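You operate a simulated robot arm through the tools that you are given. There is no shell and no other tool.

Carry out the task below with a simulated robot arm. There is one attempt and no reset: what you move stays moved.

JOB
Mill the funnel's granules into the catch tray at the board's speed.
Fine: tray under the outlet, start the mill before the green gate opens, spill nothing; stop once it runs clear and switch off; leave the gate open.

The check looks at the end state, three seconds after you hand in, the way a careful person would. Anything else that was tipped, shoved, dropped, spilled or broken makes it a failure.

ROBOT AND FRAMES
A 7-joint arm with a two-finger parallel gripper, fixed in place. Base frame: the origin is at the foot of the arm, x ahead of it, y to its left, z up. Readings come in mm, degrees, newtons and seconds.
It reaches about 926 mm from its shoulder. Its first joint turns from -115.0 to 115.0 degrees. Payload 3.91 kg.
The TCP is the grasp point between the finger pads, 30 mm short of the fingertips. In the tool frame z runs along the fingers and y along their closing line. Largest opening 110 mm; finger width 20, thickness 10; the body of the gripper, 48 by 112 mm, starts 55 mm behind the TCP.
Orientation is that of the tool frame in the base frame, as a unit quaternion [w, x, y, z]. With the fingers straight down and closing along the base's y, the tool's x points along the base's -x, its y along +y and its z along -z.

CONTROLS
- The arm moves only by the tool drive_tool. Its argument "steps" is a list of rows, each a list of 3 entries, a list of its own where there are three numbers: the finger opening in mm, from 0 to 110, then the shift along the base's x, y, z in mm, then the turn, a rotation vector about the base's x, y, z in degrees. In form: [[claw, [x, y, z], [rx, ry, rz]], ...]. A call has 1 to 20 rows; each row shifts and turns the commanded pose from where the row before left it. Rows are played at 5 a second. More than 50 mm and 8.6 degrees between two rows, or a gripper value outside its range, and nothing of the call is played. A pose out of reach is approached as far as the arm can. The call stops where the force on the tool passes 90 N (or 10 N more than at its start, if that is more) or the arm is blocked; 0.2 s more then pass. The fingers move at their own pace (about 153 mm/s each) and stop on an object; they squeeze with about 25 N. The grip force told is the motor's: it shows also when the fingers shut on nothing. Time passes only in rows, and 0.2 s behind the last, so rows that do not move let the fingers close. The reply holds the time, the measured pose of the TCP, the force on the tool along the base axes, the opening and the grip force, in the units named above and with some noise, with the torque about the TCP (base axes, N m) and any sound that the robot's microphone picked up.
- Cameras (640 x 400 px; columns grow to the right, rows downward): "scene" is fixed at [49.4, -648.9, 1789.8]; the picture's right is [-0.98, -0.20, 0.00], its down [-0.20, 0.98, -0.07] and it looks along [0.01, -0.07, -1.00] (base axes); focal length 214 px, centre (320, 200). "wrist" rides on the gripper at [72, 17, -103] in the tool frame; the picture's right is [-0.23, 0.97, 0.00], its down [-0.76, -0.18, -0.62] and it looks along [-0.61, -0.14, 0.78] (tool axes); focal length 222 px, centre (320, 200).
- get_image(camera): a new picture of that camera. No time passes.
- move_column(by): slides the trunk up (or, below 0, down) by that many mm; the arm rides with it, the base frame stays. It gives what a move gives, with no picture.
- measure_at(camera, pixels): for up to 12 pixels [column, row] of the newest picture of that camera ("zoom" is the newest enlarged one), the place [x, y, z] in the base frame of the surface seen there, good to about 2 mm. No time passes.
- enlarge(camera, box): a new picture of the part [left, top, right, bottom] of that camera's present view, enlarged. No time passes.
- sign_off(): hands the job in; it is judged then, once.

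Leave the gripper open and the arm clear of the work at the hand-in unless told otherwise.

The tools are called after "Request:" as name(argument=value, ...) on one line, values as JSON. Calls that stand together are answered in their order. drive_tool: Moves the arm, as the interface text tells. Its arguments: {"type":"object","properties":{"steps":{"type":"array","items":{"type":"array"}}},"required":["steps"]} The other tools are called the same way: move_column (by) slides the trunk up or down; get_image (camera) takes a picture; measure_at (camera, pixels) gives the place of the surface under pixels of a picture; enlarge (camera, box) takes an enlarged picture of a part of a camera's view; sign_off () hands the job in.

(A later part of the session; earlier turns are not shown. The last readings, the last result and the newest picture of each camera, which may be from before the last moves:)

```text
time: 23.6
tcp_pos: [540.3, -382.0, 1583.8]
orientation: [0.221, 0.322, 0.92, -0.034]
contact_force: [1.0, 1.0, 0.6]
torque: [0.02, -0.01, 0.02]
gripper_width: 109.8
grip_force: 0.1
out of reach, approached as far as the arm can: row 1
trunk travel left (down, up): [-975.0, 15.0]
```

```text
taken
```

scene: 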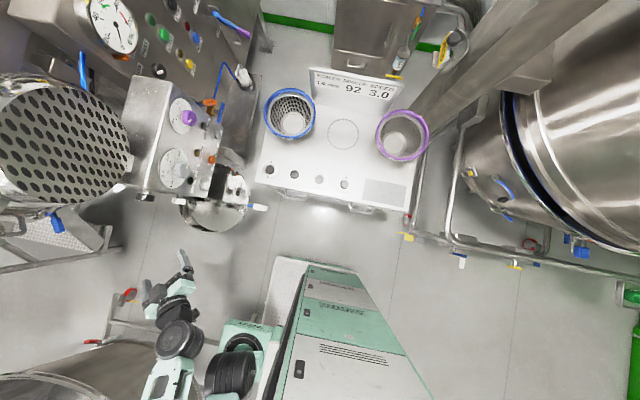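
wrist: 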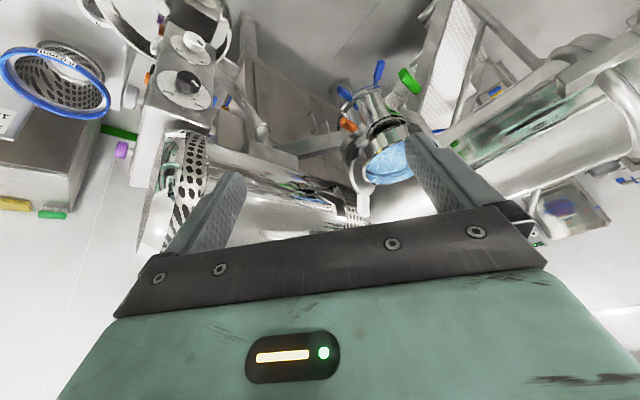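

Request:
enlarge(camera="wrist", box=[310, 40, 470, 200])

Request:
measure_at(camera="wrist", pixels=[[385, 165], [400, 180], [375, 180], [408, 80], [378, 72], [348, 125], [343, 93], [392, 110], [365, 170], [395, 150], [330, 180], [385, 130]])

Request:
enlarge(camera="wrist", box=[100, 0, 330, 240])

```text
2.50 times, centred on (390, 120) of wrist
```

zoom: 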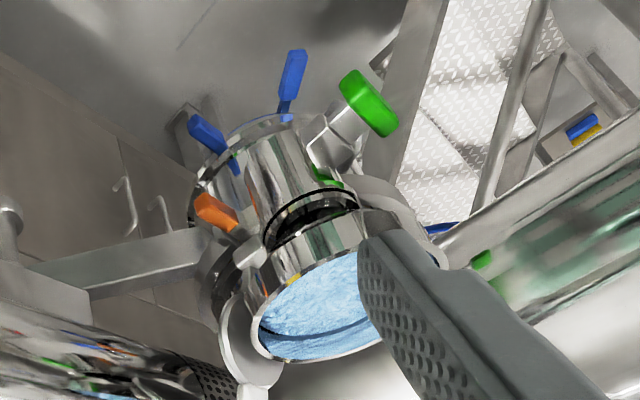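

```text
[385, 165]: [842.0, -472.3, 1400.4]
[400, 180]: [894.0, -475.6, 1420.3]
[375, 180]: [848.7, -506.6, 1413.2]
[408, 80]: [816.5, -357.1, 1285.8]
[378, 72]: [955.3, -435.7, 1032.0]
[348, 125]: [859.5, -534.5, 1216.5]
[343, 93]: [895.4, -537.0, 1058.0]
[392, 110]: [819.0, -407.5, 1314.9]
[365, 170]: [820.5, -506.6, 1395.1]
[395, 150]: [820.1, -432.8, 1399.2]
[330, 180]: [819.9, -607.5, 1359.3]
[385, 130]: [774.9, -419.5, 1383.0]
```

```text
1.67 times, centred on (215, 120) of wrist
```

zoom: 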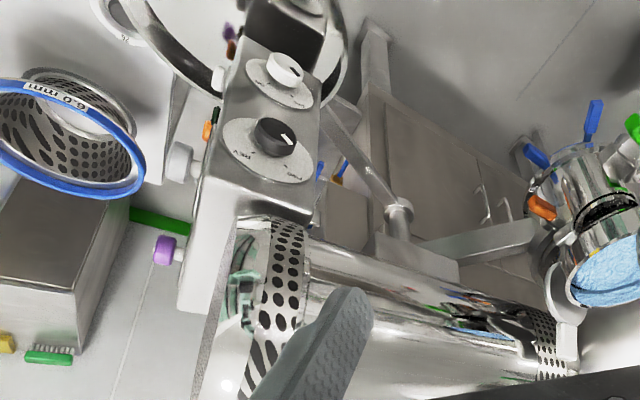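

The funnel with blue granules is at about (870,-480,1410); the green gate handle is at (815,-357,1285). I'll measure the post and the arm that leads from it to the pan in the zoom.

Request:
measure_at(camera="zoom", pixels=[[345, 145], [380, 190], [400, 215], [375, 60], [372, 30], [330, 105], [175, 60], [343, 60], [200, 85], [440, 245], [520, 240], [280, 70]])

Request:
measure_at(camera="scene", pixels=[[183, 215], [190, 222], [205, 230], [220, 229], [235, 220], [243, 208], [243, 190], [235, 178], [228, 170], [248, 207], [255, 207], [266, 208]])

```text
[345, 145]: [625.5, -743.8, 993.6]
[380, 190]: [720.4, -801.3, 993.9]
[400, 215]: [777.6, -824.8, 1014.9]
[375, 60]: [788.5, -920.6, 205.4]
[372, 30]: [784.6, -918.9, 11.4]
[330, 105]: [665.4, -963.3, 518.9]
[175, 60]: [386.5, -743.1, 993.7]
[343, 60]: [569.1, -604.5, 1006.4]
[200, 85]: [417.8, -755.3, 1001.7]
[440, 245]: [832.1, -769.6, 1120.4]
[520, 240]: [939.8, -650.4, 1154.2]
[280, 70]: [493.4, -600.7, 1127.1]
```

```text
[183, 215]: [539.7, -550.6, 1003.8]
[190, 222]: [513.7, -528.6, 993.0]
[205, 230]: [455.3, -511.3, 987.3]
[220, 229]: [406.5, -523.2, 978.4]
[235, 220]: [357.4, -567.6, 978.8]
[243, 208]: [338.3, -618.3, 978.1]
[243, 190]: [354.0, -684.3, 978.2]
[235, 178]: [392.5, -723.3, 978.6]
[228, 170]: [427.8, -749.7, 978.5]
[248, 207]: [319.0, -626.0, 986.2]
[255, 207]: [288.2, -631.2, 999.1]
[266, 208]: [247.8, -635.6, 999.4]
```

Pan: centre ≈(448,-635), radius ≈125, rim z≈1010, its swing arm's pivot ≈(785,-840), radius ≈394; the outlet should lie on that circle near (930,-475). Next I'll take a close look at the control panel from the -x side.

Request:
drive_tool(steps=[[110, [-40, -20, 0], [0, 0, 5]], [110, [-40, -28, 0], [0, 0, 5]], [110, [-40, -28, 0], [0, 0, 5]], [110, [-40, -28, 0], [0, 0, 5]], [110, [-40, -28, 0], [0, 0, 5]], [110, [-40, -28, 0], [0, 0, 5]], [110, [-40, -28, 0], [0, 0, 5]], [110, [-40, -28, -10], [0, 0, 3]], [110, [-30, -28, -30], [0, 0, 0]], [110, [0, -20, -40], [0, 0, 0]], [110, [0, 0, -45], [0, 0, 0]], [110, [0, 0, -45], [0, 0, 0]], [110, [0, 0, -45], [0, 0, 0]]])

Request:
get_image(camera="wrist")

Request:
get_image(camera="scene")

```text
refused: row 9 steps farther than a row can; nothing moved
```

```text
taken
```

wrist: 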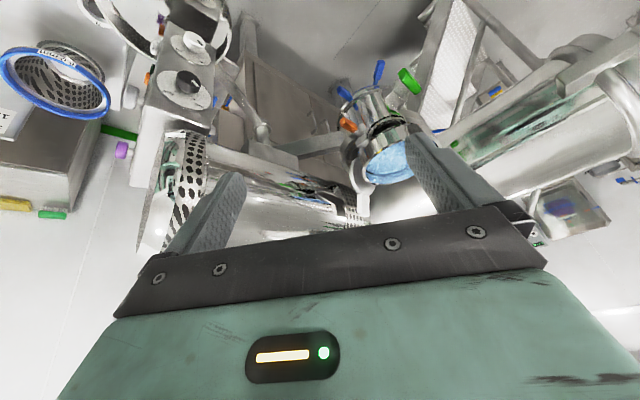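

```text
taken
```

scene: 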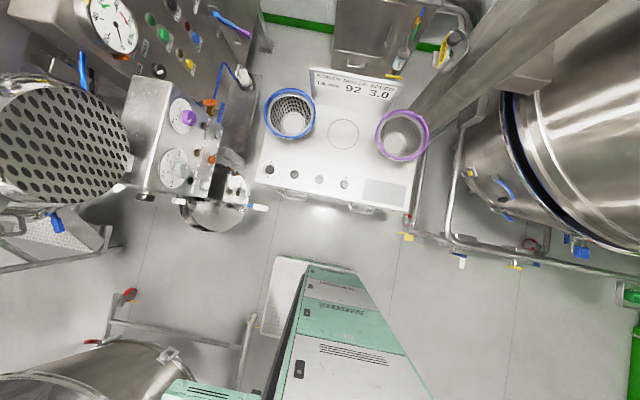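

One row was slightly over the limit; repeating with it reduced.

Request:
drive_tool(steps=[[110, [-40, -20, 0], [0, 0, 5]], [110, [-40, -28, 0], [0, 0, 5]], [110, [-40, -28, 0], [0, 0, 5]], [110, [-40, -28, 0], [0, 0, 5]], [110, [-40, -28, 0], [0, 0, 5]], [110, [-40, -28, 0], [0, 0, 5]], [110, [-40, -28, 0], [0, 0, 5]], [110, [-40, -28, 0], [0, 0, 3]], [110, [-30, -28, -20], [0, 0, 0]], [110, [0, -20, -40], [0, 0, 0]], [110, [0, 0, -45], [0, 0, 0]], [110, [0, 0, -45], [0, 0, 0]], [110, [0, 0, -45], [0, 0, 0]]])

Request:
get_image(camera="wrist")

Request:
get_image(camera="scene")

```text
time: 26.4
tcp_pos: [188.6, -644.2, 1387.2]
orientation: [0.22, 0.005, 0.975, 0.042]
contact_force: [0.1, 0.0, -0.3]
torque: [-0.05, -0.02, 0.01]
gripper_width: 110.1
grip_force: 0.0
trunk travel left (down, up): [-975.0, 15.0]
```

```text
taken
```

wrist: 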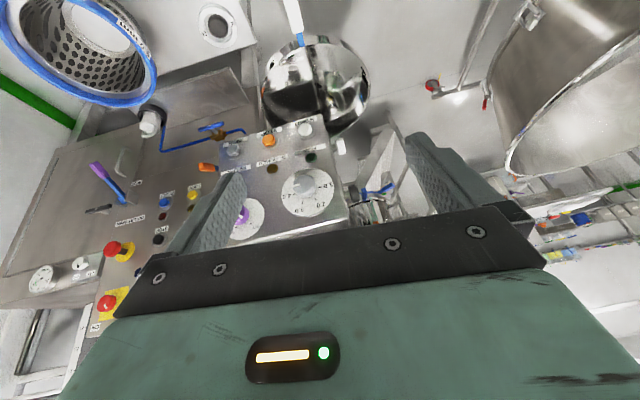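

```text
taken
```

scene: 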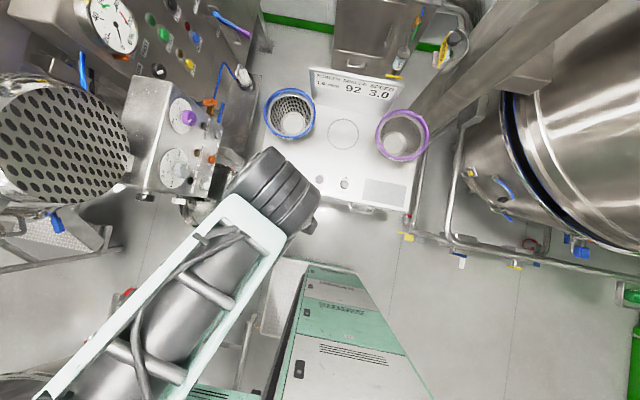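

Request:
enlarge(camera="wrist", box=[200, 100, 350, 250])

Request:
measure_at(camera="wrist", pixels=[[303, 182], [291, 203], [316, 205], [270, 215], [320, 170], [242, 214], [305, 130], [268, 140], [233, 150], [310, 157], [272, 168], [296, 165]])

```text
2.67 times, centred on (275, 175) of wrist
```

zoom: 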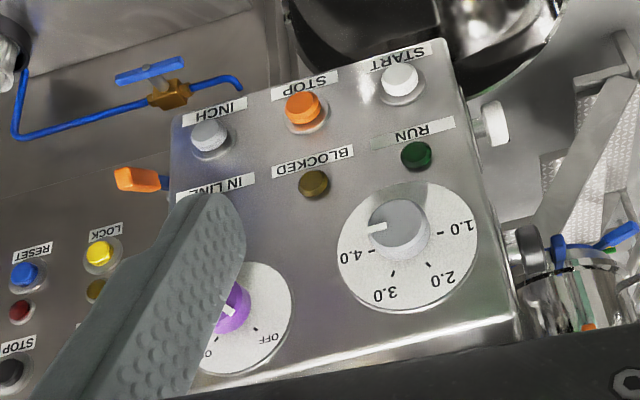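

```text
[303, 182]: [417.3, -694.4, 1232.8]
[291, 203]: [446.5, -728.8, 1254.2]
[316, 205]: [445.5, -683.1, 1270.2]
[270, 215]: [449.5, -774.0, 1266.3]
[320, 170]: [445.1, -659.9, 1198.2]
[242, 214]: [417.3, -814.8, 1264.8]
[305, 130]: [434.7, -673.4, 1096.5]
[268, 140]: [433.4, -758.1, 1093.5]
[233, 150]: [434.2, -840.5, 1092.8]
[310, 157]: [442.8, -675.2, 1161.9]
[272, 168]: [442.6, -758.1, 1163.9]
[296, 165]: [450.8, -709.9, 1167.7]
```

The panel face is near x≈448, facing -x. The speed dial is pointing near 4.0 and the purple knob has ON/OFF marks partly hidden by a finger. I'll shift -y to see it clear of the finger.

Request:
drive_tool(steps=[[110, [0, -40, 0], [0, 0, 0]], [110, [0, -40, 0], [0, 0, 0]], [110, [0, -40, -10], [0, 0, 0]]])

Request:
get_image(camera="wrist")

Request:
enlarge(camera="wrist", box=[240, 80, 420, 240])

```text
time: 27.2
tcp_pos: [190.6, -765.7, 1378.7]
orientation: [0.221, 0.006, 0.974, 0.041]
contact_force: [-0.1, 0.7, -0.1]
torque: [-0.04, 0.0, -0.03]
gripper_width: 109.8
grip_force: 0.1
trunk travel left (down, up): [-975.0, 15.0]
```

```text
taken
```

wrist: 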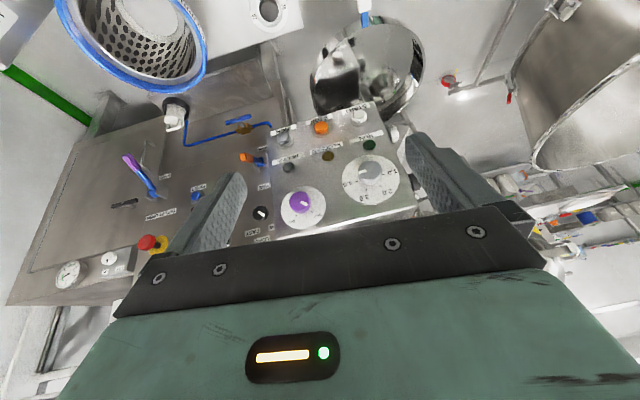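

```text
2.50 times, centred on (330, 160) of wrist
```

zoom: 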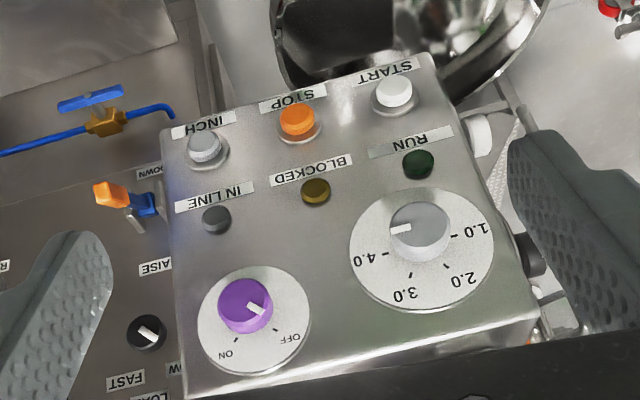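

Purple knob points to OFF, the speed dial is near 4.0, START is white and STOP is orange. Next I'll view the box's side face (FWD/REV and OFF/ON) by going around over the top to the +y side.

Request:
drive_tool(steps=[[110, [0, 45, 20], [0, 0, 0]], [110, [0, 45, 20], [0, 0, 0]], [110, [0, 45, 20], [0, 0, -5]], [110, [0, 45, 20], [0, 0, -5]], [110, [20, 40, 20], [0, 0, -5]], [110, [40, 20, 10], [0, 0, -5]], [110, [40, 20, 0], [0, 0, -5]], [110, [40, 20, 0], [0, 0, -5]], [110, [40, 20, 0], [0, 0, -5]], [110, [40, 20, 0], [0, 0, -5]], [110, [40, 20, 0], [0, 0, -5]], [110, [20, 0, 0], [0, 0, -5]], [110, [0, 0, 0], [0, 0, -5]], [110, [0, 0, 0], [0, 0, -5]], [110, [0, 0, 0], [0, 0, -5]], [110, [0, 0, 0], [0, 0, -5]]])

Request:
get_image(camera="wrist")

```text
time: 30.6
tcp_pos: [469.5, -427.4, 1487.3]
orientation: [0.205, 0.564, 0.795, -0.093]
contact_force: [-0.5, -0.6, 0.3]
torque: [-0.05, 0.03, 0.03]
gripper_width: 110.1
grip_force: 0.0
trunk travel left (down, up): [-975.0, 15.0]
```

```text
taken
```

wrist: 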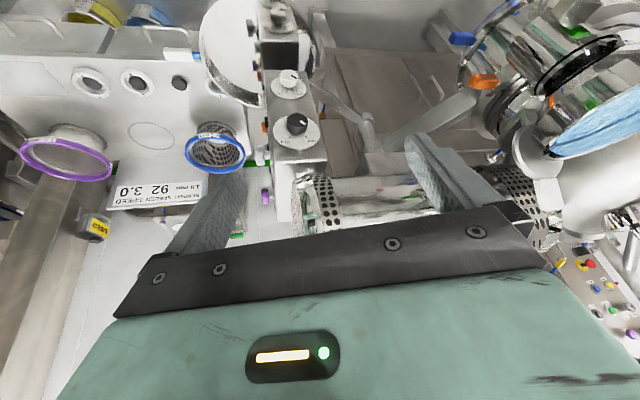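

Request:
enlarge(camera="wrist", box=[245, 50, 345, 150])

Request:
enlarge(camera="wrist", box=[420, 0, 640, 200])

Request:
measure_at(camera="wrist", pixels=[[297, 123], [312, 135], [283, 128], [298, 77], [288, 90], [277, 88], [480, 82], [463, 38], [285, 155], [280, 10], [270, 100], [310, 100]])

```text
4.00 times, centred on (295, 100) of wrist
```

zoom: 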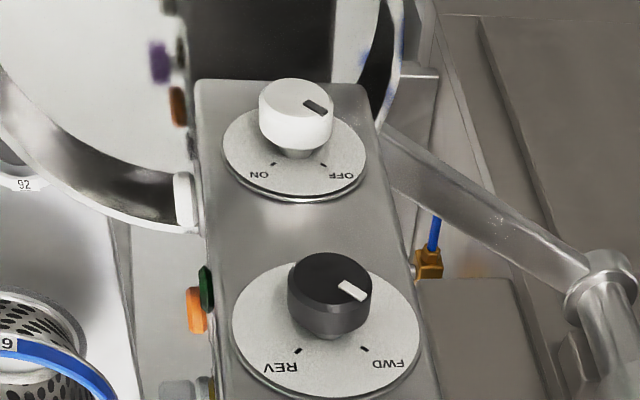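

```text
2.00 times, centred on (530, 100) of wrist
```

zoom: 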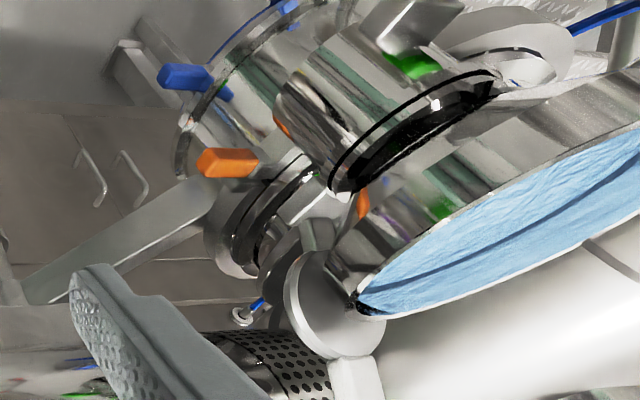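

```text
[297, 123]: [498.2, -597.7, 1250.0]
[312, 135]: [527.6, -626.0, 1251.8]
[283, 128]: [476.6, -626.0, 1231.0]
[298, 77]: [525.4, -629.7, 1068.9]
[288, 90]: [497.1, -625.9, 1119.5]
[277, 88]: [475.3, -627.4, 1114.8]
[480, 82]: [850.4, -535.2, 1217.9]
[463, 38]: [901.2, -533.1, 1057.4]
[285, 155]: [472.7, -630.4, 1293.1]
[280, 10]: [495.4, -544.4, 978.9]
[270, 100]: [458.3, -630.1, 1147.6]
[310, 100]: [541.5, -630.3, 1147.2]
```

The white switch is on OFF and FWD/REV is on FWD. Before moving the tray, I'll look at the region around its end position and the gate for obstacles, heading +x from further left.

Request:
drive_tool(steps=[[110, [10, 30, 20], [0, 0, 5]], [110, [10, 30, 20], [0, 0, 5]], [110, [10, 30, 20], [0, 0, 5]], [110, [10, 30, 0], [0, 0, 5]], [110, [10, 20, 0], [0, 0, 5]], [110, [10, 10, 0], [0, 0, 5]], [110, [10, 0, 0], [0, 0, 5]], [110, [10, 0, 0], [0, 0, 5]], [110, [0, 0, 0], [0, 0, 5]], [110, [0, 0, 0], [0, 0, 5]]])

Request:
get_image(camera="wrist")

Request:
get_image(camera="scene")

```text
time: 32.8
tcp_pos: [551.9, -277.6, 1545.8]
orientation: [0.224, 0.173, 0.959, 0.004]
contact_force: [-0.3, -0.2, -0.3]
torque: [0.01, 0.0, -0.04]
gripper_width: 109.7
grip_force: 0.0
out of reach, approached as far as the arm can: row 4
trunk travel left (down, up): [-975.0, 15.0]
```

```text
taken
```

wrist: 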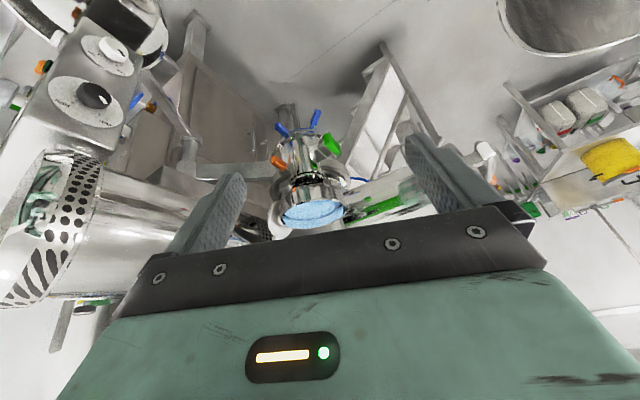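

```text
taken
```

scene: 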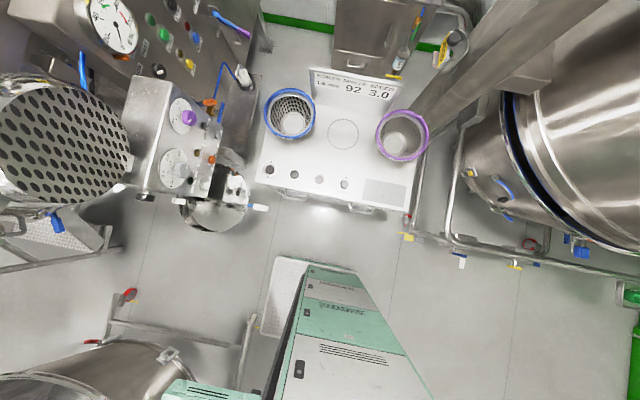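

Request:
enlarge(camera="wrist", box=[240, 90, 440, 230])

Request:
measure_at(camera="wrist", pixels=[[330, 143], [310, 135], [318, 118], [283, 130], [280, 160], [320, 165], [345, 165], [310, 212], [340, 212], [375, 208], [395, 190], [300, 195]])

Request:
measure_at(camera="wrist", pixels=[[395, 165], [360, 180], [355, 160], [390, 120], [300, 160], [325, 180], [300, 110], [345, 200], [290, 215], [270, 205]])

```text
2.86 times, centred on (340, 160) of wrist
```

zoom: 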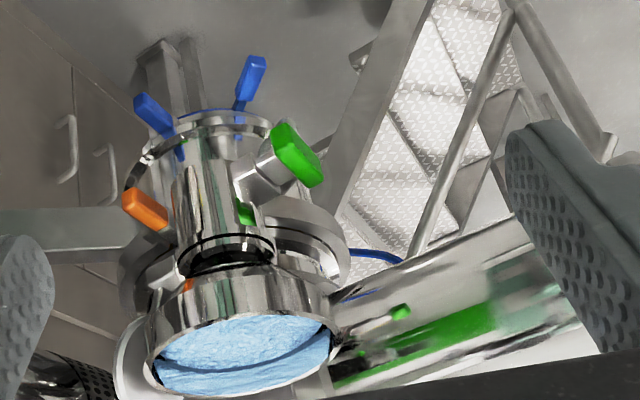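

```text
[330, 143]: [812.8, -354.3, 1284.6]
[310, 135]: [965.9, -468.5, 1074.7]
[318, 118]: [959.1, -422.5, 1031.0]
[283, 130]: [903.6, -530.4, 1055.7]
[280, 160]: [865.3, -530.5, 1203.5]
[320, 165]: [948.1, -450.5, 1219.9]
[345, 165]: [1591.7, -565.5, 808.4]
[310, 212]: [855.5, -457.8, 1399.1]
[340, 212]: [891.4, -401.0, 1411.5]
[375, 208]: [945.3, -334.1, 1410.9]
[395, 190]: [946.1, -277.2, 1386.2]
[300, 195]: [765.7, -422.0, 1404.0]
```

```text
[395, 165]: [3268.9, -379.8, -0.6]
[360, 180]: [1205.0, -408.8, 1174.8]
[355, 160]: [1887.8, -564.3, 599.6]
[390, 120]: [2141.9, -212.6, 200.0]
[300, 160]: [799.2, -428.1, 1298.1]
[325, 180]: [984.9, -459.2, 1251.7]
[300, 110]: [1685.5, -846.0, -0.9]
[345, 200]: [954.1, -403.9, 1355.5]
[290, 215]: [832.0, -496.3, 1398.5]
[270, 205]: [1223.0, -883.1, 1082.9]
```

The area near the tray's end position looks free; a horizontal cylinder lies beyond x≥945 at z≈1390. Now I'll go to the tray handle (white grip around (280,-632,1000)): first return above it with fingers down.

Request:
drive_tool(steps=[[110, [-34, -35, 0], [0, 0, 2.6]], [110, [-34, -35, 0], [0, 0, 2.6]], [110, [-34, -35, 0], [0, 0, 2.6]], [110, [-34, -35, 0], [0, 0, 2.6]], [110, [-34, -35, 0], [0, 0, 2.6]], [110, [-34, -35, 0], [0, 0, 2.6]], [110, [-34, -35, 0], [0, 0, 2.6]], [110, [-34, -35, 0], [0, 0, 2.6]], [110, [0, -10, -30], [0, 8, 0]], [110, [0, -10, -30], [0, 8, 0]], [110, [0, -10, -30], [0, 8, 0]], [110, [0, -10, -20], [0, 2, 0]]])

Request:
get_image(camera="scene")

Request:
get_image(camera="wrist")

```text
time: 35.4
tcp_pos: [280.6, -597.7, 1435.3]
orientation: [-0.005, 0.007, 0.999, 0.042]
contact_force: [-0.2, 0.3, -0.1]
torque: [0.0, 0.03, 0.01]
gripper_width: 110.0
grip_force: 0.1
trunk travel left (down, up): [-975.0, 15.0]
```

```text
taken
```

scene: 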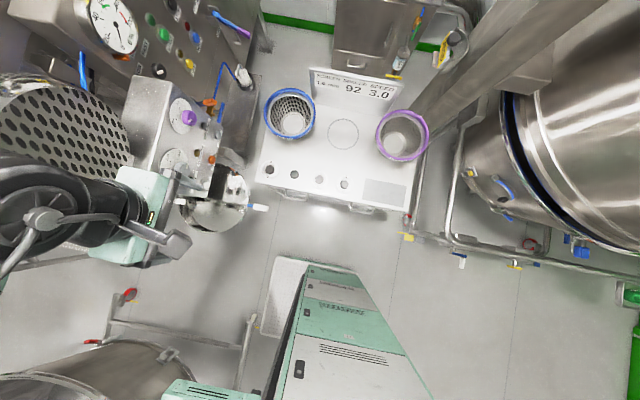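

```text
taken
```

wrist: 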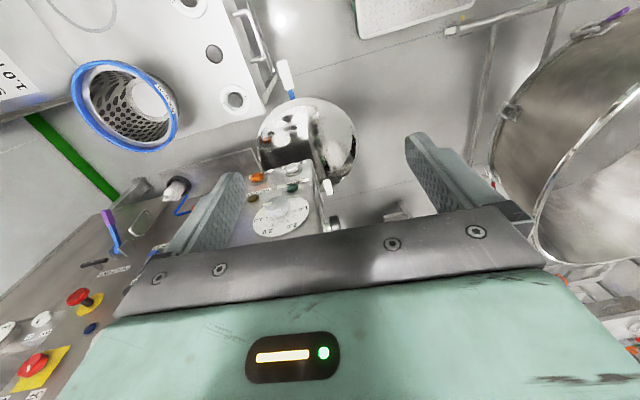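

The arm's elbow (scene px ~(50,220)) may be above the motor; I'll measure before lowering.

Request:
measure_at(camera="scene", pixels=[[45, 215], [10, 210], [100, 200], [130, 230], [170, 240], [50, 130], [100, 250], [20, 255], [110, 120]])

```text
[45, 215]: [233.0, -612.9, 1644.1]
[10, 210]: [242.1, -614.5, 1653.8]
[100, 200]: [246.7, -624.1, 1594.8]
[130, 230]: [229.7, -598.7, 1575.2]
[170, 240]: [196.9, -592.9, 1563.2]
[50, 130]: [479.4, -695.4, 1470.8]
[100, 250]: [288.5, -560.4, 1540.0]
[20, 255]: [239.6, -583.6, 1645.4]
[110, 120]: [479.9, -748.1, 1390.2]
```

Those are the wrist links right above the gripper; the motor front is at x≥480, so lowering here is clear. I'll align over the handle, level the tool, then lower the trunk 330 mm.

Request:
drive_tool(steps=[[110, [0, -17, 0], [-2.5, 0, 0]], [110, [0, -17, 0], [-2.3, 0, 0]]])

Request:
move_column(by=-330)

Request:
get_image(camera="wrist")

Request:
get_image(camera="scene")

```text
time: 36.0
tcp_pos: [279.0, -631.6, 1435.9]
orientation: [-0.004, 0.008, 1.0, 0.001]
contact_force: [-0.8, -0.6, 0.2]
torque: [-0.02, 0.02, -0.02]
gripper_width: 110.3
grip_force: 0.0
trunk travel left (down, up): [-975.0, 15.0]
```

```text
time: 39.2
tcp_pos: [278.5, -632.2, 1105.3]
orientation: [-0.004, 0.009, 1.0, 0.001]
contact_force: [0.6, 0.2, -1.2]
torque: [-0.01, -0.01, 0.02]
gripper_width: 109.9
grip_force: 0.0
trunk travel left (down, up): [-645.0, 345.0]
```

```text
taken
```

wrist: 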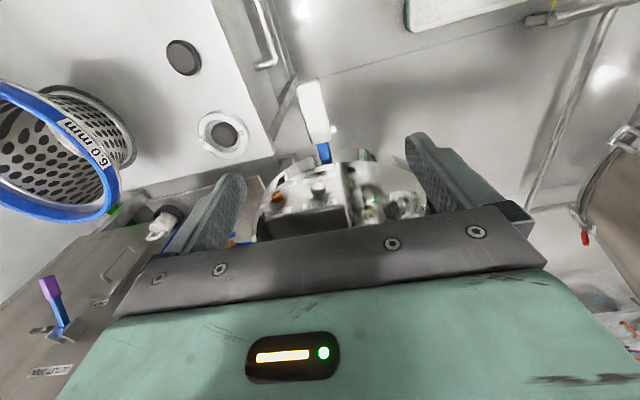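

```text
taken
```

scene: 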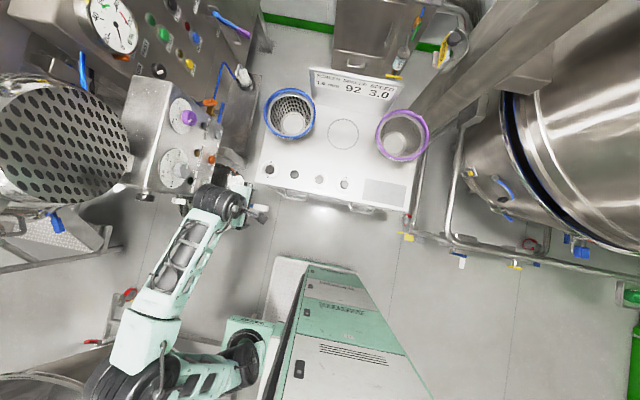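

I'll measure the handle in the wrist view and the arm's elbow and shoulder in the scene, since the elbow is near the left vessel.

Request:
measure_at(camera="scene", pixels=[[140, 350], [110, 380], [175, 375], [245, 350], [265, 345], [240, 330], [90, 385], [180, 270], [60, 350], [30, 385]])

Request:
measure_at(camera="wrist", pixels=[[306, 88], [312, 110], [320, 135], [300, 100], [324, 105], [325, 155], [322, 160], [330, 125]])

Request:
enlarge(camera="wrist", box=[250, 60, 440, 220])

```text
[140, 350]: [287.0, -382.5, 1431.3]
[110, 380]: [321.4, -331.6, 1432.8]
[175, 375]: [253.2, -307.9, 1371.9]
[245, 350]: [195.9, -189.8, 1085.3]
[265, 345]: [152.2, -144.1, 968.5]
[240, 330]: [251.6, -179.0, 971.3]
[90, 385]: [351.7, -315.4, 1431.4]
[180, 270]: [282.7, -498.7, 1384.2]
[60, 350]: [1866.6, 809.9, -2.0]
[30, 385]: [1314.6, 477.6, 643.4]
```

```text
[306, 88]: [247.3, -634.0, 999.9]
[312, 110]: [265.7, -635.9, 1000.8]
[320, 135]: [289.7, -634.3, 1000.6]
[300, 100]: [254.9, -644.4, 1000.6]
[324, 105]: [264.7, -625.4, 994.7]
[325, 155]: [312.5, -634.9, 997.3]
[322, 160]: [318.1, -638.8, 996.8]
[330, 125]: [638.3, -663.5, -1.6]
```

```text
2.50 times, centred on (345, 140) of wrist
```

zoom: 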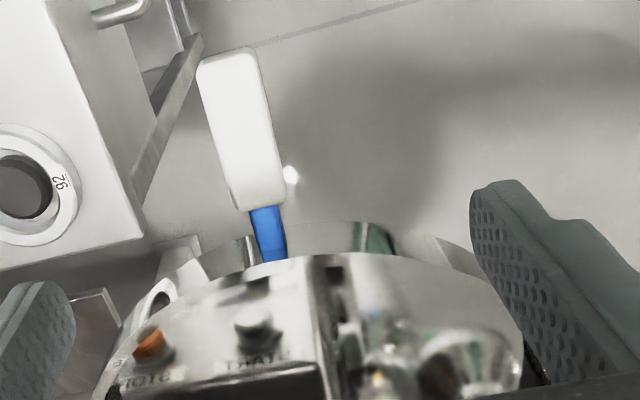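

Handle: 20 mm wide (y -644…-625), top z≈1001, x 242–302. I'll descend to straddle it, TCP at (270,-635,992).

Request:
drive_tool(steps=[[110, [-8, -3, -40], [0, 0, 0]], [110, [0, 0, -40], [0, 0, 0]], [110, [0, 0, -33], [0, 0, 0]], [110, [0, 0, 0], [0, 0, 0]]])

Request:
get_image(camera="wrist")

```text
time: 40.2
tcp_pos: [270.3, -634.4, 991.4]
orientation: [-0.004, 0.008, 1.0, 0.001]
contact_force: [0.0, -0.6, 1.0]
torque: [0.03, -0.01, -0.03]
gripper_width: 109.7
grip_force: 0.1
trunk travel left (down, up): [-645.0, 345.0]
```

```text
taken
```

wrist: 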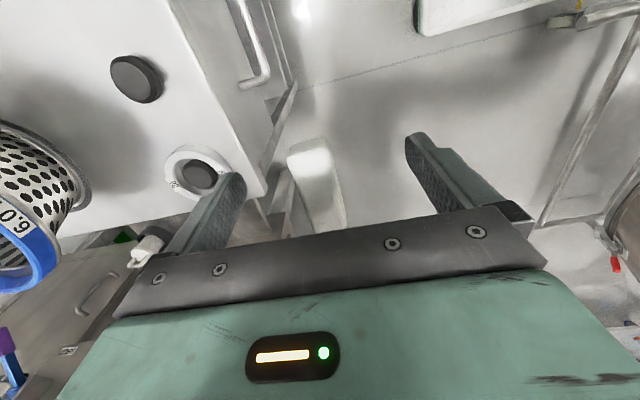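

The handle is between the fingers. Closing on it.

Request:
drive_tool(steps=[[15, [0, 0, 0], [0, 0, 0]], [10, [0, 0, 0], [0, 0, 0]], [10, [0, 0, 0], [0, 0, 0]], [10, [0, 0, 0], [0, 0, 0]]])

```text
time: 41.2
tcp_pos: [270.8, -634.9, 991.6]
orientation: [-0.004, 0.008, 1.0, 0.001]
contact_force: [-0.9, 1.7, -1.2]
torque: [-0.13, -0.22, 1.08]
gripper_width: 22.3
grip_force: 45.4
trunk travel left (down, up): [-645.0, 345.0]
```

Gripped (22 mm). I'll swing the tray clockwise about the estimated pivot (785,-840) in 4° rows with matching yaw, first just two rows to check the forces.

Request:
drive_tool(steps=[[10, [7, 18, 0], [0, 0, -2]], [10, [7.6, 17.7, 0], [0, 0, -2]]])

Request:
get_image(camera="scene")

```text
time: 41.8
tcp_pos: [287.8, -598.3, 991.7]
orientation: [-0.004, 0.043, 0.999, 0.002]
contact_force: [2.8, -0.3, -10.6]
torque: [-0.13, -0.29, 1.22]
gripper_width: 22.2
grip_force: 44.5
trunk travel left (down, up): [-645.0, 345.0]
```

```text
taken
```

scene: 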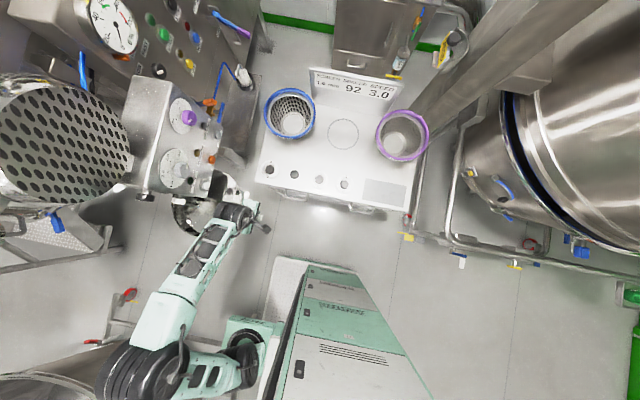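

It moves with little force. Continuing the arc, three rows of 4°.

Request:
drive_tool(steps=[[10, [18.1, 34.1, 0], [0, 0, -4]], [10, [20.4, 32.8, 0], [0, 0, -4]], [10, [22.7, 31.2, 0], [0, 0, -4]]])

```text
time: 42.6
tcp_pos: [348.3, -502.2, 991.4]
orientation: [-0.003, 0.147, 0.989, 0.001]
contact_force: [5.4, -2.7, -9.6]
torque: [-0.04, -0.28, 1.21]
gripper_width: 21.9
grip_force: 44.6
trunk travel left (down, up): [-645.0, 345.0]
```

Request:
drive_tool(steps=[[10, [24.6, 29.6, 0], [0, 0, -4]], [10, [26.6, 27.8, 0], [0, 0, -4]], [10, [28.6, 26.0, 0], [0, 0, -4]], [10, [30.2, 23.8, 0], [0, 0, -4]]])

Request:
get_image(camera="scene")

Request:
get_image(camera="wrist")

```text
time: 43.6
tcp_pos: [457.7, -394.7, 991.5]
orientation: [-0.004, 0.283, 0.959, 0.001]
contact_force: [11.1, -12.8, -5.6]
torque: [0.17, 0.26, 1.2]
gripper_width: 22.3
grip_force: 45.1
trunk travel left (down, up): [-645.0, 345.0]
```

```text
taken
```

scene: 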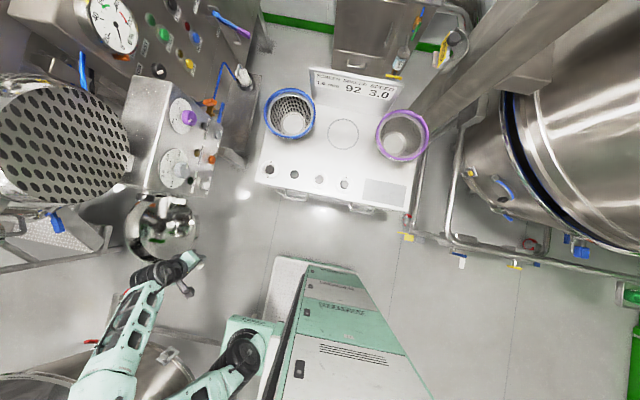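

```text
taken
```

wrist: 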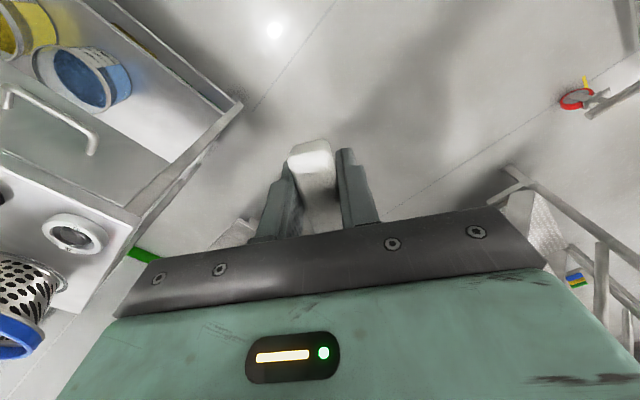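

The inward pull is growing (17 N), meaning my radius is slightly too big; I'll bias the path inward by 1 mm per row.

Request:
drive_tool(steps=[[10, [32.5, 21.0, 0], [0, 0, -4]], [10, [33.8, 18.5, 0], [0, 0, -4]], [10, [34.8, 16.1, 0], [0, 0, -4]]])

```text
time: 44.4
tcp_pos: [559.2, -336.9, 992.4]
orientation: [-0.006, 0.382, 0.924, 0.003]
contact_force: [-2.3, 7.8, 4.2]
torque: [0.39, 0.4, 1.27]
gripper_width: 22.4
grip_force: 44.5
trunk travel left (down, up): [-645.0, 345.0]
```

Forces are small now. I'll continue at constant radius, four more rows.

Request:
drive_tool(steps=[[10, [35.6, 14.6, 0], [0, 0, -4]], [10, [36.6, 12.0, 0], [0, 0, -4]], [10, [37.3, 9.4, 0], [0, 0, -4]]])

Request:
get_image(camera="scene")

Request:
get_image(camera="wrist")

```text
time: 45.2
tcp_pos: [667.4, -301.8, 992.3]
orientation: [-0.003, 0.476, 0.879, 0.003]
contact_force: [-1.6, 12.2, -2.2]
torque: [0.07, -0.09, 1.22]
gripper_width: 22.2
grip_force: 45.0
trunk travel left (down, up): [-645.0, 345.0]
```

```text
taken
```

scene: 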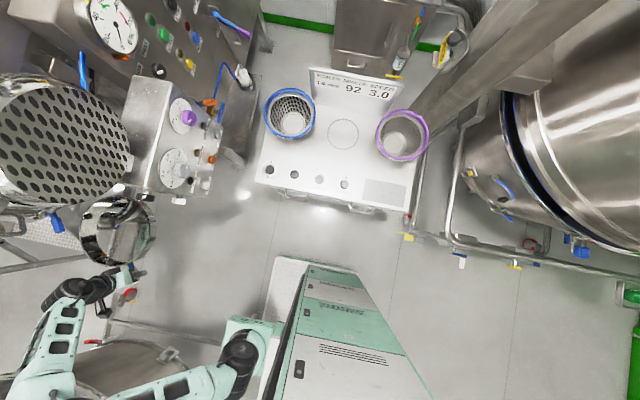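

```text
taken
```

wrist: 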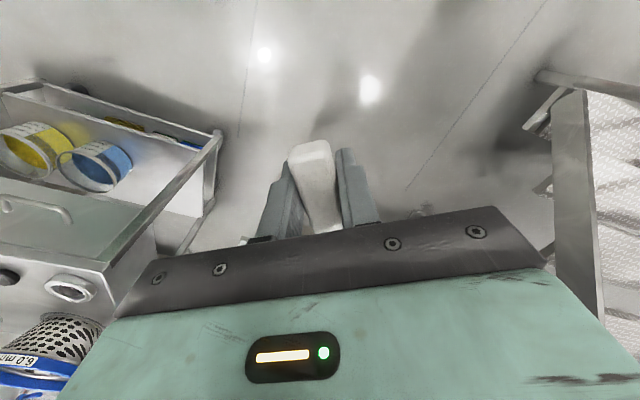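

Radius ≈552 about (785,-840) fits well. The pan centre is now around (766,-446). I'll carry on 12° and check again.

Request:
drive_tool(steps=[[10, [37.6, 8.0, 0], [0, 0, -4]], [10, [38.3, 4.2, 0], [0, 0, -4]], [10, [38.5, 1.6, 0], [0, 0, -4]]])

Request:
get_image(camera="wrist")

Request:
get_image(camera="scene")

```text
time: 46.0
tcp_pos: [784.0, -288.5, 992.8]
orientation: [-0.003, 0.567, 0.824, 0.003]
contact_force: [1.9, 5.0, -6.1]
torque: [-0.05, -0.18, 1.24]
gripper_width: 22.2
grip_force: 45.0
trunk travel left (down, up): [-645.0, 345.0]
```

```text
taken
```

wrist: 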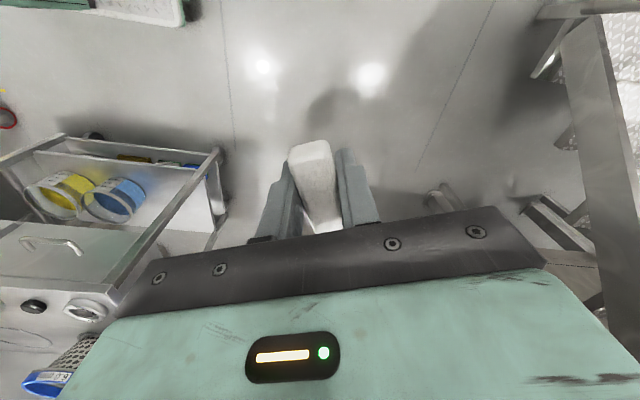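

```text
taken
```

scene: 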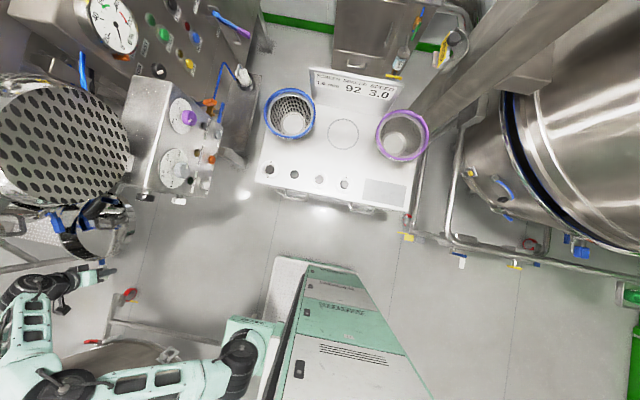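

I'll check the distance to the stairs on the right of the wrist view before moving on.

Request:
measure_at(camera="wrist", pixels=[[600, 100], [560, 40], [590, 220], [560, 240], [440, 195], [530, 200], [620, 280], [580, 150]])

```text
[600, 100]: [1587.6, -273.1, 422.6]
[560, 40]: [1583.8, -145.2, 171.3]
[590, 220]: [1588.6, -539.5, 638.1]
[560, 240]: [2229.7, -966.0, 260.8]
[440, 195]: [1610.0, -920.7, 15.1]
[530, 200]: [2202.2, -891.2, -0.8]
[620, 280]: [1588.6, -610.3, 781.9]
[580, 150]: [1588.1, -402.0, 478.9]
```

Stairs are far away. Two more rows (8°).

Request:
drive_tool(steps=[[10, [38.5, -0.8, 0], [0, 0, -4]], [10, [38.3, -3.9, 0], [0, 0, -4]]])

Request:
get_image(camera="wrist")

```text
time: 46.6
tcp_pos: [859.0, -293.6, 992.1]
orientation: [-0.003, 0.622, 0.783, 0.004]
contact_force: [2.6, 2.9, -1.1]
torque: [0.13, -0.19, 1.23]
gripper_width: 22.1
grip_force: 45.1
trunk travel left (down, up): [-645.0, 345.0]
```

```text
taken
```

wrist: 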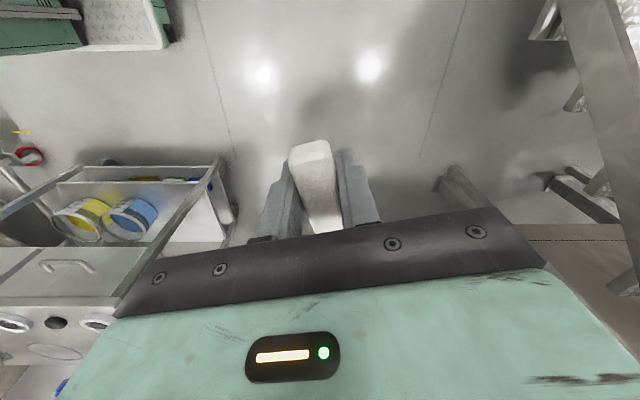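

The pan centre should be around (902,-463) now. I'll release the handle, withdraw along the handle's line (+y), and look at how the tray stands relative to the outlet.

Request:
drive_tool(steps=[[50, [0, 0, 0], [0, 0, 0]], [50, [0, 0, 0], [0, 0, 0]], [50, [-10, 39, 0], [0, 0, 0]], [50, [-10, 39, 0], [0, 0, 0]], [50, [-10, 39, 0], [0, 0, 0]]])

Request:
get_image(camera="wrist")

Request:
get_image(camera="scene")

```text
time: 47.8
tcp_pos: [828.8, -178.9, 992.3]
orientation: [-0.003, 0.624, 0.782, 0.003]
contact_force: [0.0, -0.6, 0.3]
torque: [0.04, 0.02, -0.01]
gripper_width: 50.1
grip_force: 0.1
trunk travel left (down, up): [-645.0, 345.0]
```

```text
taken
```

wrist: 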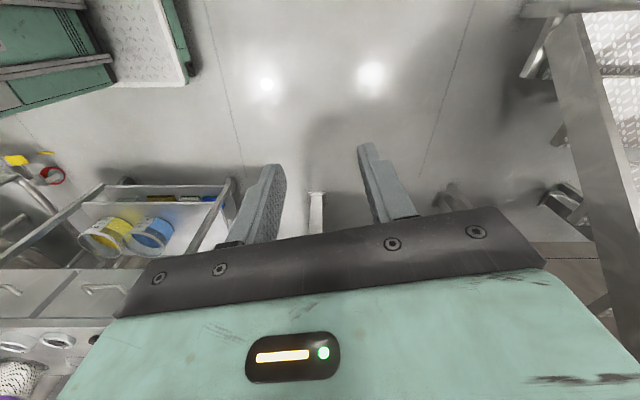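

```text
taken
```

scene: 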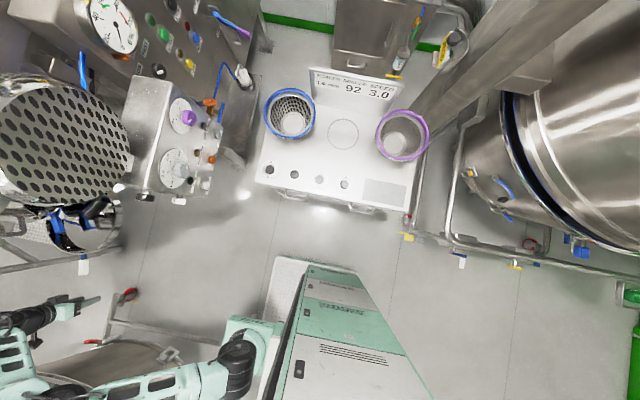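

I'll enlarge the scene around the tray's new place.

Request:
enlarge(camera="scene", box=[0, 170, 150, 290])

Request:
measure_at(camera="zoom", pixels=[[255, 250], [300, 280], [400, 290], [450, 220], [300, 130], [350, 110], [240, 150], [60, 210], [390, 350], [420, 120], [330, 270], [200, 200]])

```text
3.33 times, centred on (75, 230) of scene
```

zoom: 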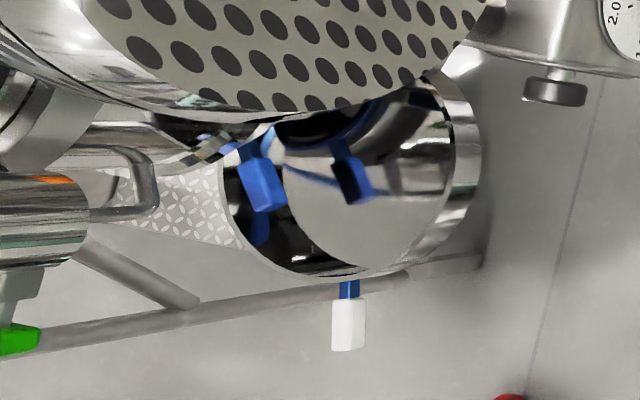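

```text
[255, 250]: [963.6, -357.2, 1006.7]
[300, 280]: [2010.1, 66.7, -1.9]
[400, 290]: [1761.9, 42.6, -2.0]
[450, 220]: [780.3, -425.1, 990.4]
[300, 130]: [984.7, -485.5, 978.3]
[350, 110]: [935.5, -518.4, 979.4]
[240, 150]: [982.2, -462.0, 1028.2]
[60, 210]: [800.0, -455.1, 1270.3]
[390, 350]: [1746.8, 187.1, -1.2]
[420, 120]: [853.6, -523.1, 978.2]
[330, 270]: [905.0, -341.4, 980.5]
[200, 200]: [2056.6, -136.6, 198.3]
```

The pan rim fits the circle. Next I'll view the chamber's outlet and tray from the side: move back to about (710,-140,1060), yaw +21°, tilt up 48°.

Request:
drive_tool(steps=[[110, [-35, 10, 10], [0, 0, 5]], [110, [-35, 10, 20], [0, 0, 5]], [110, [-35, 10, 20], [0, 0, 5]], [110, [-15, 10, 20], [0, 0, 5]], [110, [0, 0, 0], [-6.6, -4.5, 0]], [110, [0, 0, 0], [-6.6, -4.5, 0]], [110, [0, 0, 0], [-6.6, -4.5, 0]], [110, [0, 0, 0], [-6.6, -4.5, 0]], [110, [0, 0, 0], [-6.6, -4.5, 0]], [110, [0, 0, 0], [-6.6, -4.5, 0]]])

Request:
get_image(camera="wrist")

```text
time: 50.0
tcp_pos: [709.8, -137.8, 1063.1]
orientation: [0.359, 0.436, 0.805, -0.183]
contact_force: [-1.0, -0.3, 0.0]
torque: [0.01, -0.01, 0.0]
gripper_width: 109.8
grip_force: 0.1
trunk travel left (down, up): [-645.0, 345.0]
```

```text
taken
```

wrist: 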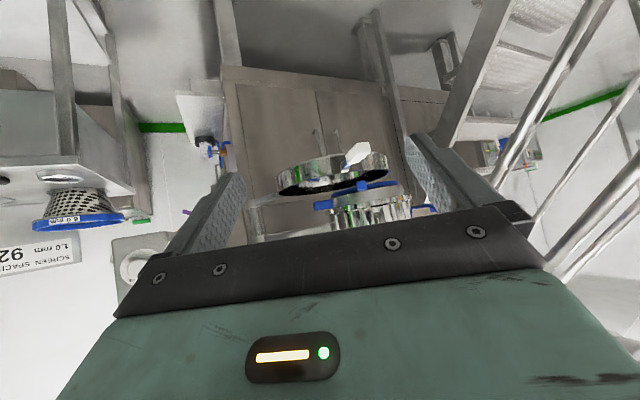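

The outlet (at (370,200)) appears to the right of the tray (335,170), i.e. further +x. I'll enlarge and measure.

Request:
enlarge(camera="wrist", box=[240, 120, 460, 240])

Request:
measure_at(camera="zoom", pixels=[[262, 245], [280, 250], [320, 245], [370, 240], [420, 235], [475, 230], [500, 235], [340, 275], [440, 265], [360, 195], [250, 255], [565, 265]])

```text
2.91 times, centred on (350, 180) of wrist
```

zoom: 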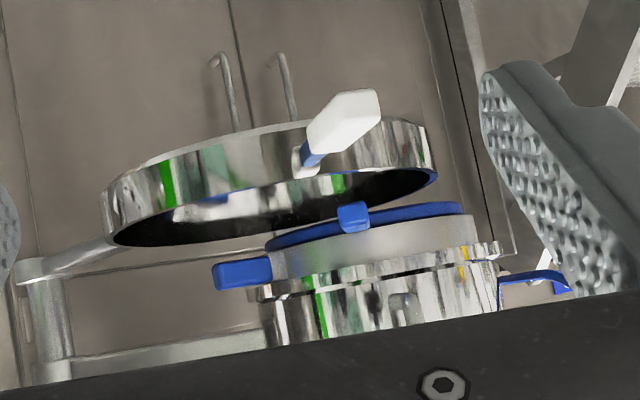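

```text
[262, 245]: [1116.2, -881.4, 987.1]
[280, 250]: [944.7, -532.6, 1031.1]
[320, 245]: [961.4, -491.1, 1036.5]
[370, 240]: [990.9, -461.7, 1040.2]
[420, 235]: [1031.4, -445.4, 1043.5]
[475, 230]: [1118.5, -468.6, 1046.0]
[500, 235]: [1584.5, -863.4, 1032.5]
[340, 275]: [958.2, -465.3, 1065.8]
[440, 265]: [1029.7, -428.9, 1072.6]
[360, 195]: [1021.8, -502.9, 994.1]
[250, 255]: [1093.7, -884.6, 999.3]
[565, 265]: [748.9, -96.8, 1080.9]
```

The outlet ring fits a circle centred at (1050,-550), radius 107, z≈1040; it's 393 from the pivot, matching the tray's 394. So the tray must swing about 25° more, its centre moving from (902,-463) to (1050,-550). The handle end would be at the edge of reach, so I'll push the pan's rear rim along the heading -30° with closed fingers, tool nearly horizontal.

Request:
drive_tool(steps=[[0, [0, 0, 0], [0, 0, 8]], [0, [0, 0, 0], [0, 0, 8]], [0, [0, 0, 0], [0, 0, 8]], [0, [0, 0, 0], [0, 0, 1]], [0, [0, 0, 0], [-4.05, -6.9, 0]], [0, [0, 0, 0], [-4.05, -6.9, 0]], [0, [0, 0, 0], [-4.05, -6.9, 0]], [0, [0, 0, 0], [-4.05, -6.9, 0]]])

Request:
get_image(camera="wrist")

```text
time: 51.8
tcp_pos: [709.4, -135.2, 1062.7]
orientation: [0.619, 0.211, 0.739, -0.16]
contact_force: [-0.8, 1.1, 0.0]
torque: [0.01, 0.01, -0.03]
gripper_width: 0.0
grip_force: 25.3
trunk travel left (down, up): [-645.0, 345.0]
```

```text
taken
```

wrist: 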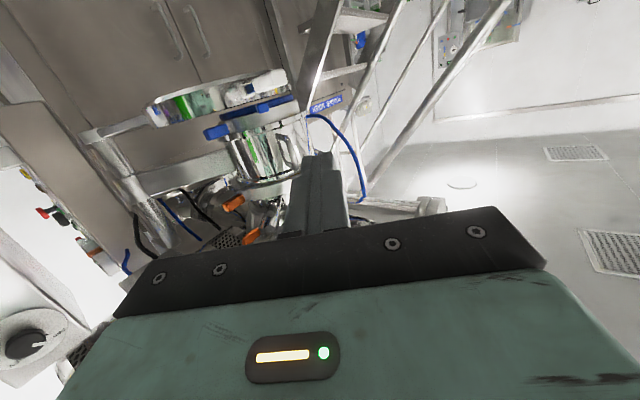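

Tool points along heading -30°, 10° below horizontal. Now I move to behind the pan, TCP ≈(745,-370,1063), then down to z≈997.

Request:
drive_tool(steps=[[0, [6, -46, 0], [0, 0, 0]], [0, [6, -46, 0], [0, 0, 0]], [0, [6, -46, 0], [0, 0, 0]], [0, [6, -46, 0], [0, 0, 0]], [0, [6, -46, -10], [0, 0, 0]], [0, [0, -5, -35], [0, 0, 0]], [0, [0, 0, -21], [0, 0, 0]]])

Request:
get_image(camera="wrist")

Request:
get_image(camera="scene")

```text
time: 53.4
tcp_pos: [738.7, -367.5, 1053.7]
orientation: [0.619, 0.212, 0.739, -0.16]
contact_force: [-0.1, -0.9, 0.4]
torque: [0.05, -0.04, 0.03]
gripper_width: 0.0
grip_force: 25.0
out of reach, approached as far as the arm can: row 6, 7
trunk travel left (down, up): [-645.0, 345.0]
```

```text
taken
```

wrist: 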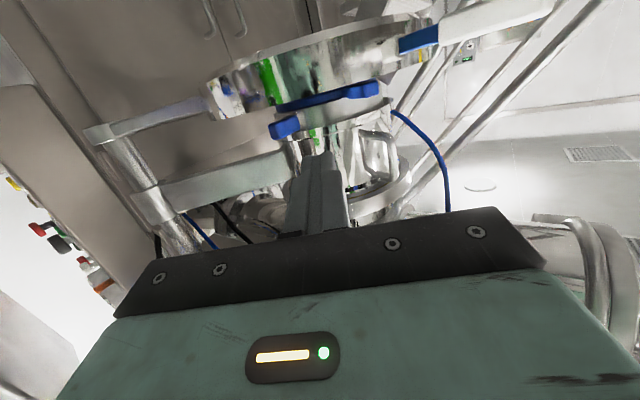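

```text
taken
```

scene: 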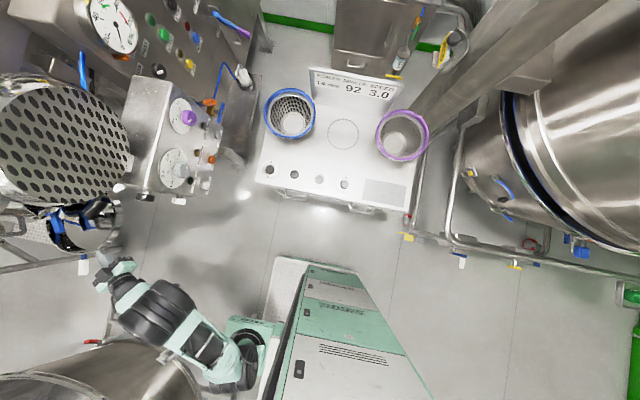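

The arm can't go lower in this posture, so I'll lower with the trunk by 57 mm.

Request:
move_column(by=-57)

Request:
get_image(camera="wrist")

```text
time: 54.4
tcp_pos: [738.1, -368.7, 996.6]
orientation: [0.619, 0.212, 0.74, -0.16]
contact_force: [-0.5, 1.0, -0.8]
torque: [-0.02, -0.01, 0.04]
gripper_width: 0.0
grip_force: 25.0
trunk travel left (down, up): [-588.0, 402.0]
```

```text
taken
```

wrist: 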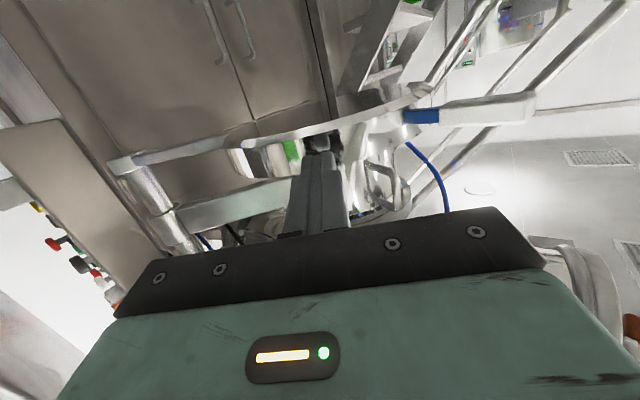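

Aligned with the tray's path (lateral offset ~2 mm), tip at z≈991. Pushing forward along (0.8625,-0.506): first 80 mm.

Request:
drive_tool(steps=[[0, [25.9, -15.2, 0], [0, 0, 0]], [0, [25.9, -15.2, 0], [0, 0, 0]], [0, [17.2, -10.1, 0], [0, 0, 0]]])

Request:
get_image(camera="wrist")

```text
time: 55.2
tcp_pos: [807.3, -410.1, 996.8]
orientation: [0.618, 0.215, 0.739, -0.163]
contact_force: [-0.3, 0.0, 0.6]
torque: [0.01, 0.03, -0.01]
gripper_width: 0.3
grip_force: 24.9
trunk travel left (down, up): [-588.0, 402.0]
```

```text
taken
```

wrist: 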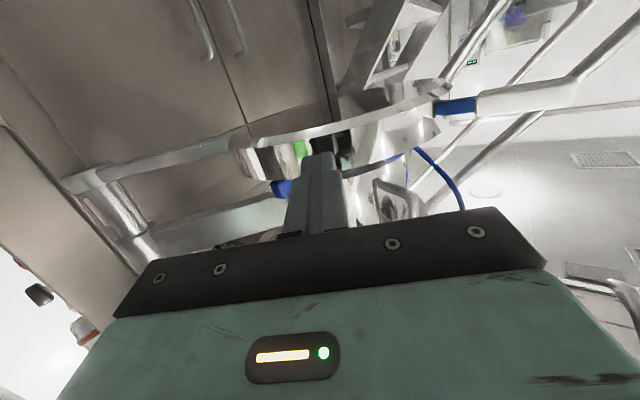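

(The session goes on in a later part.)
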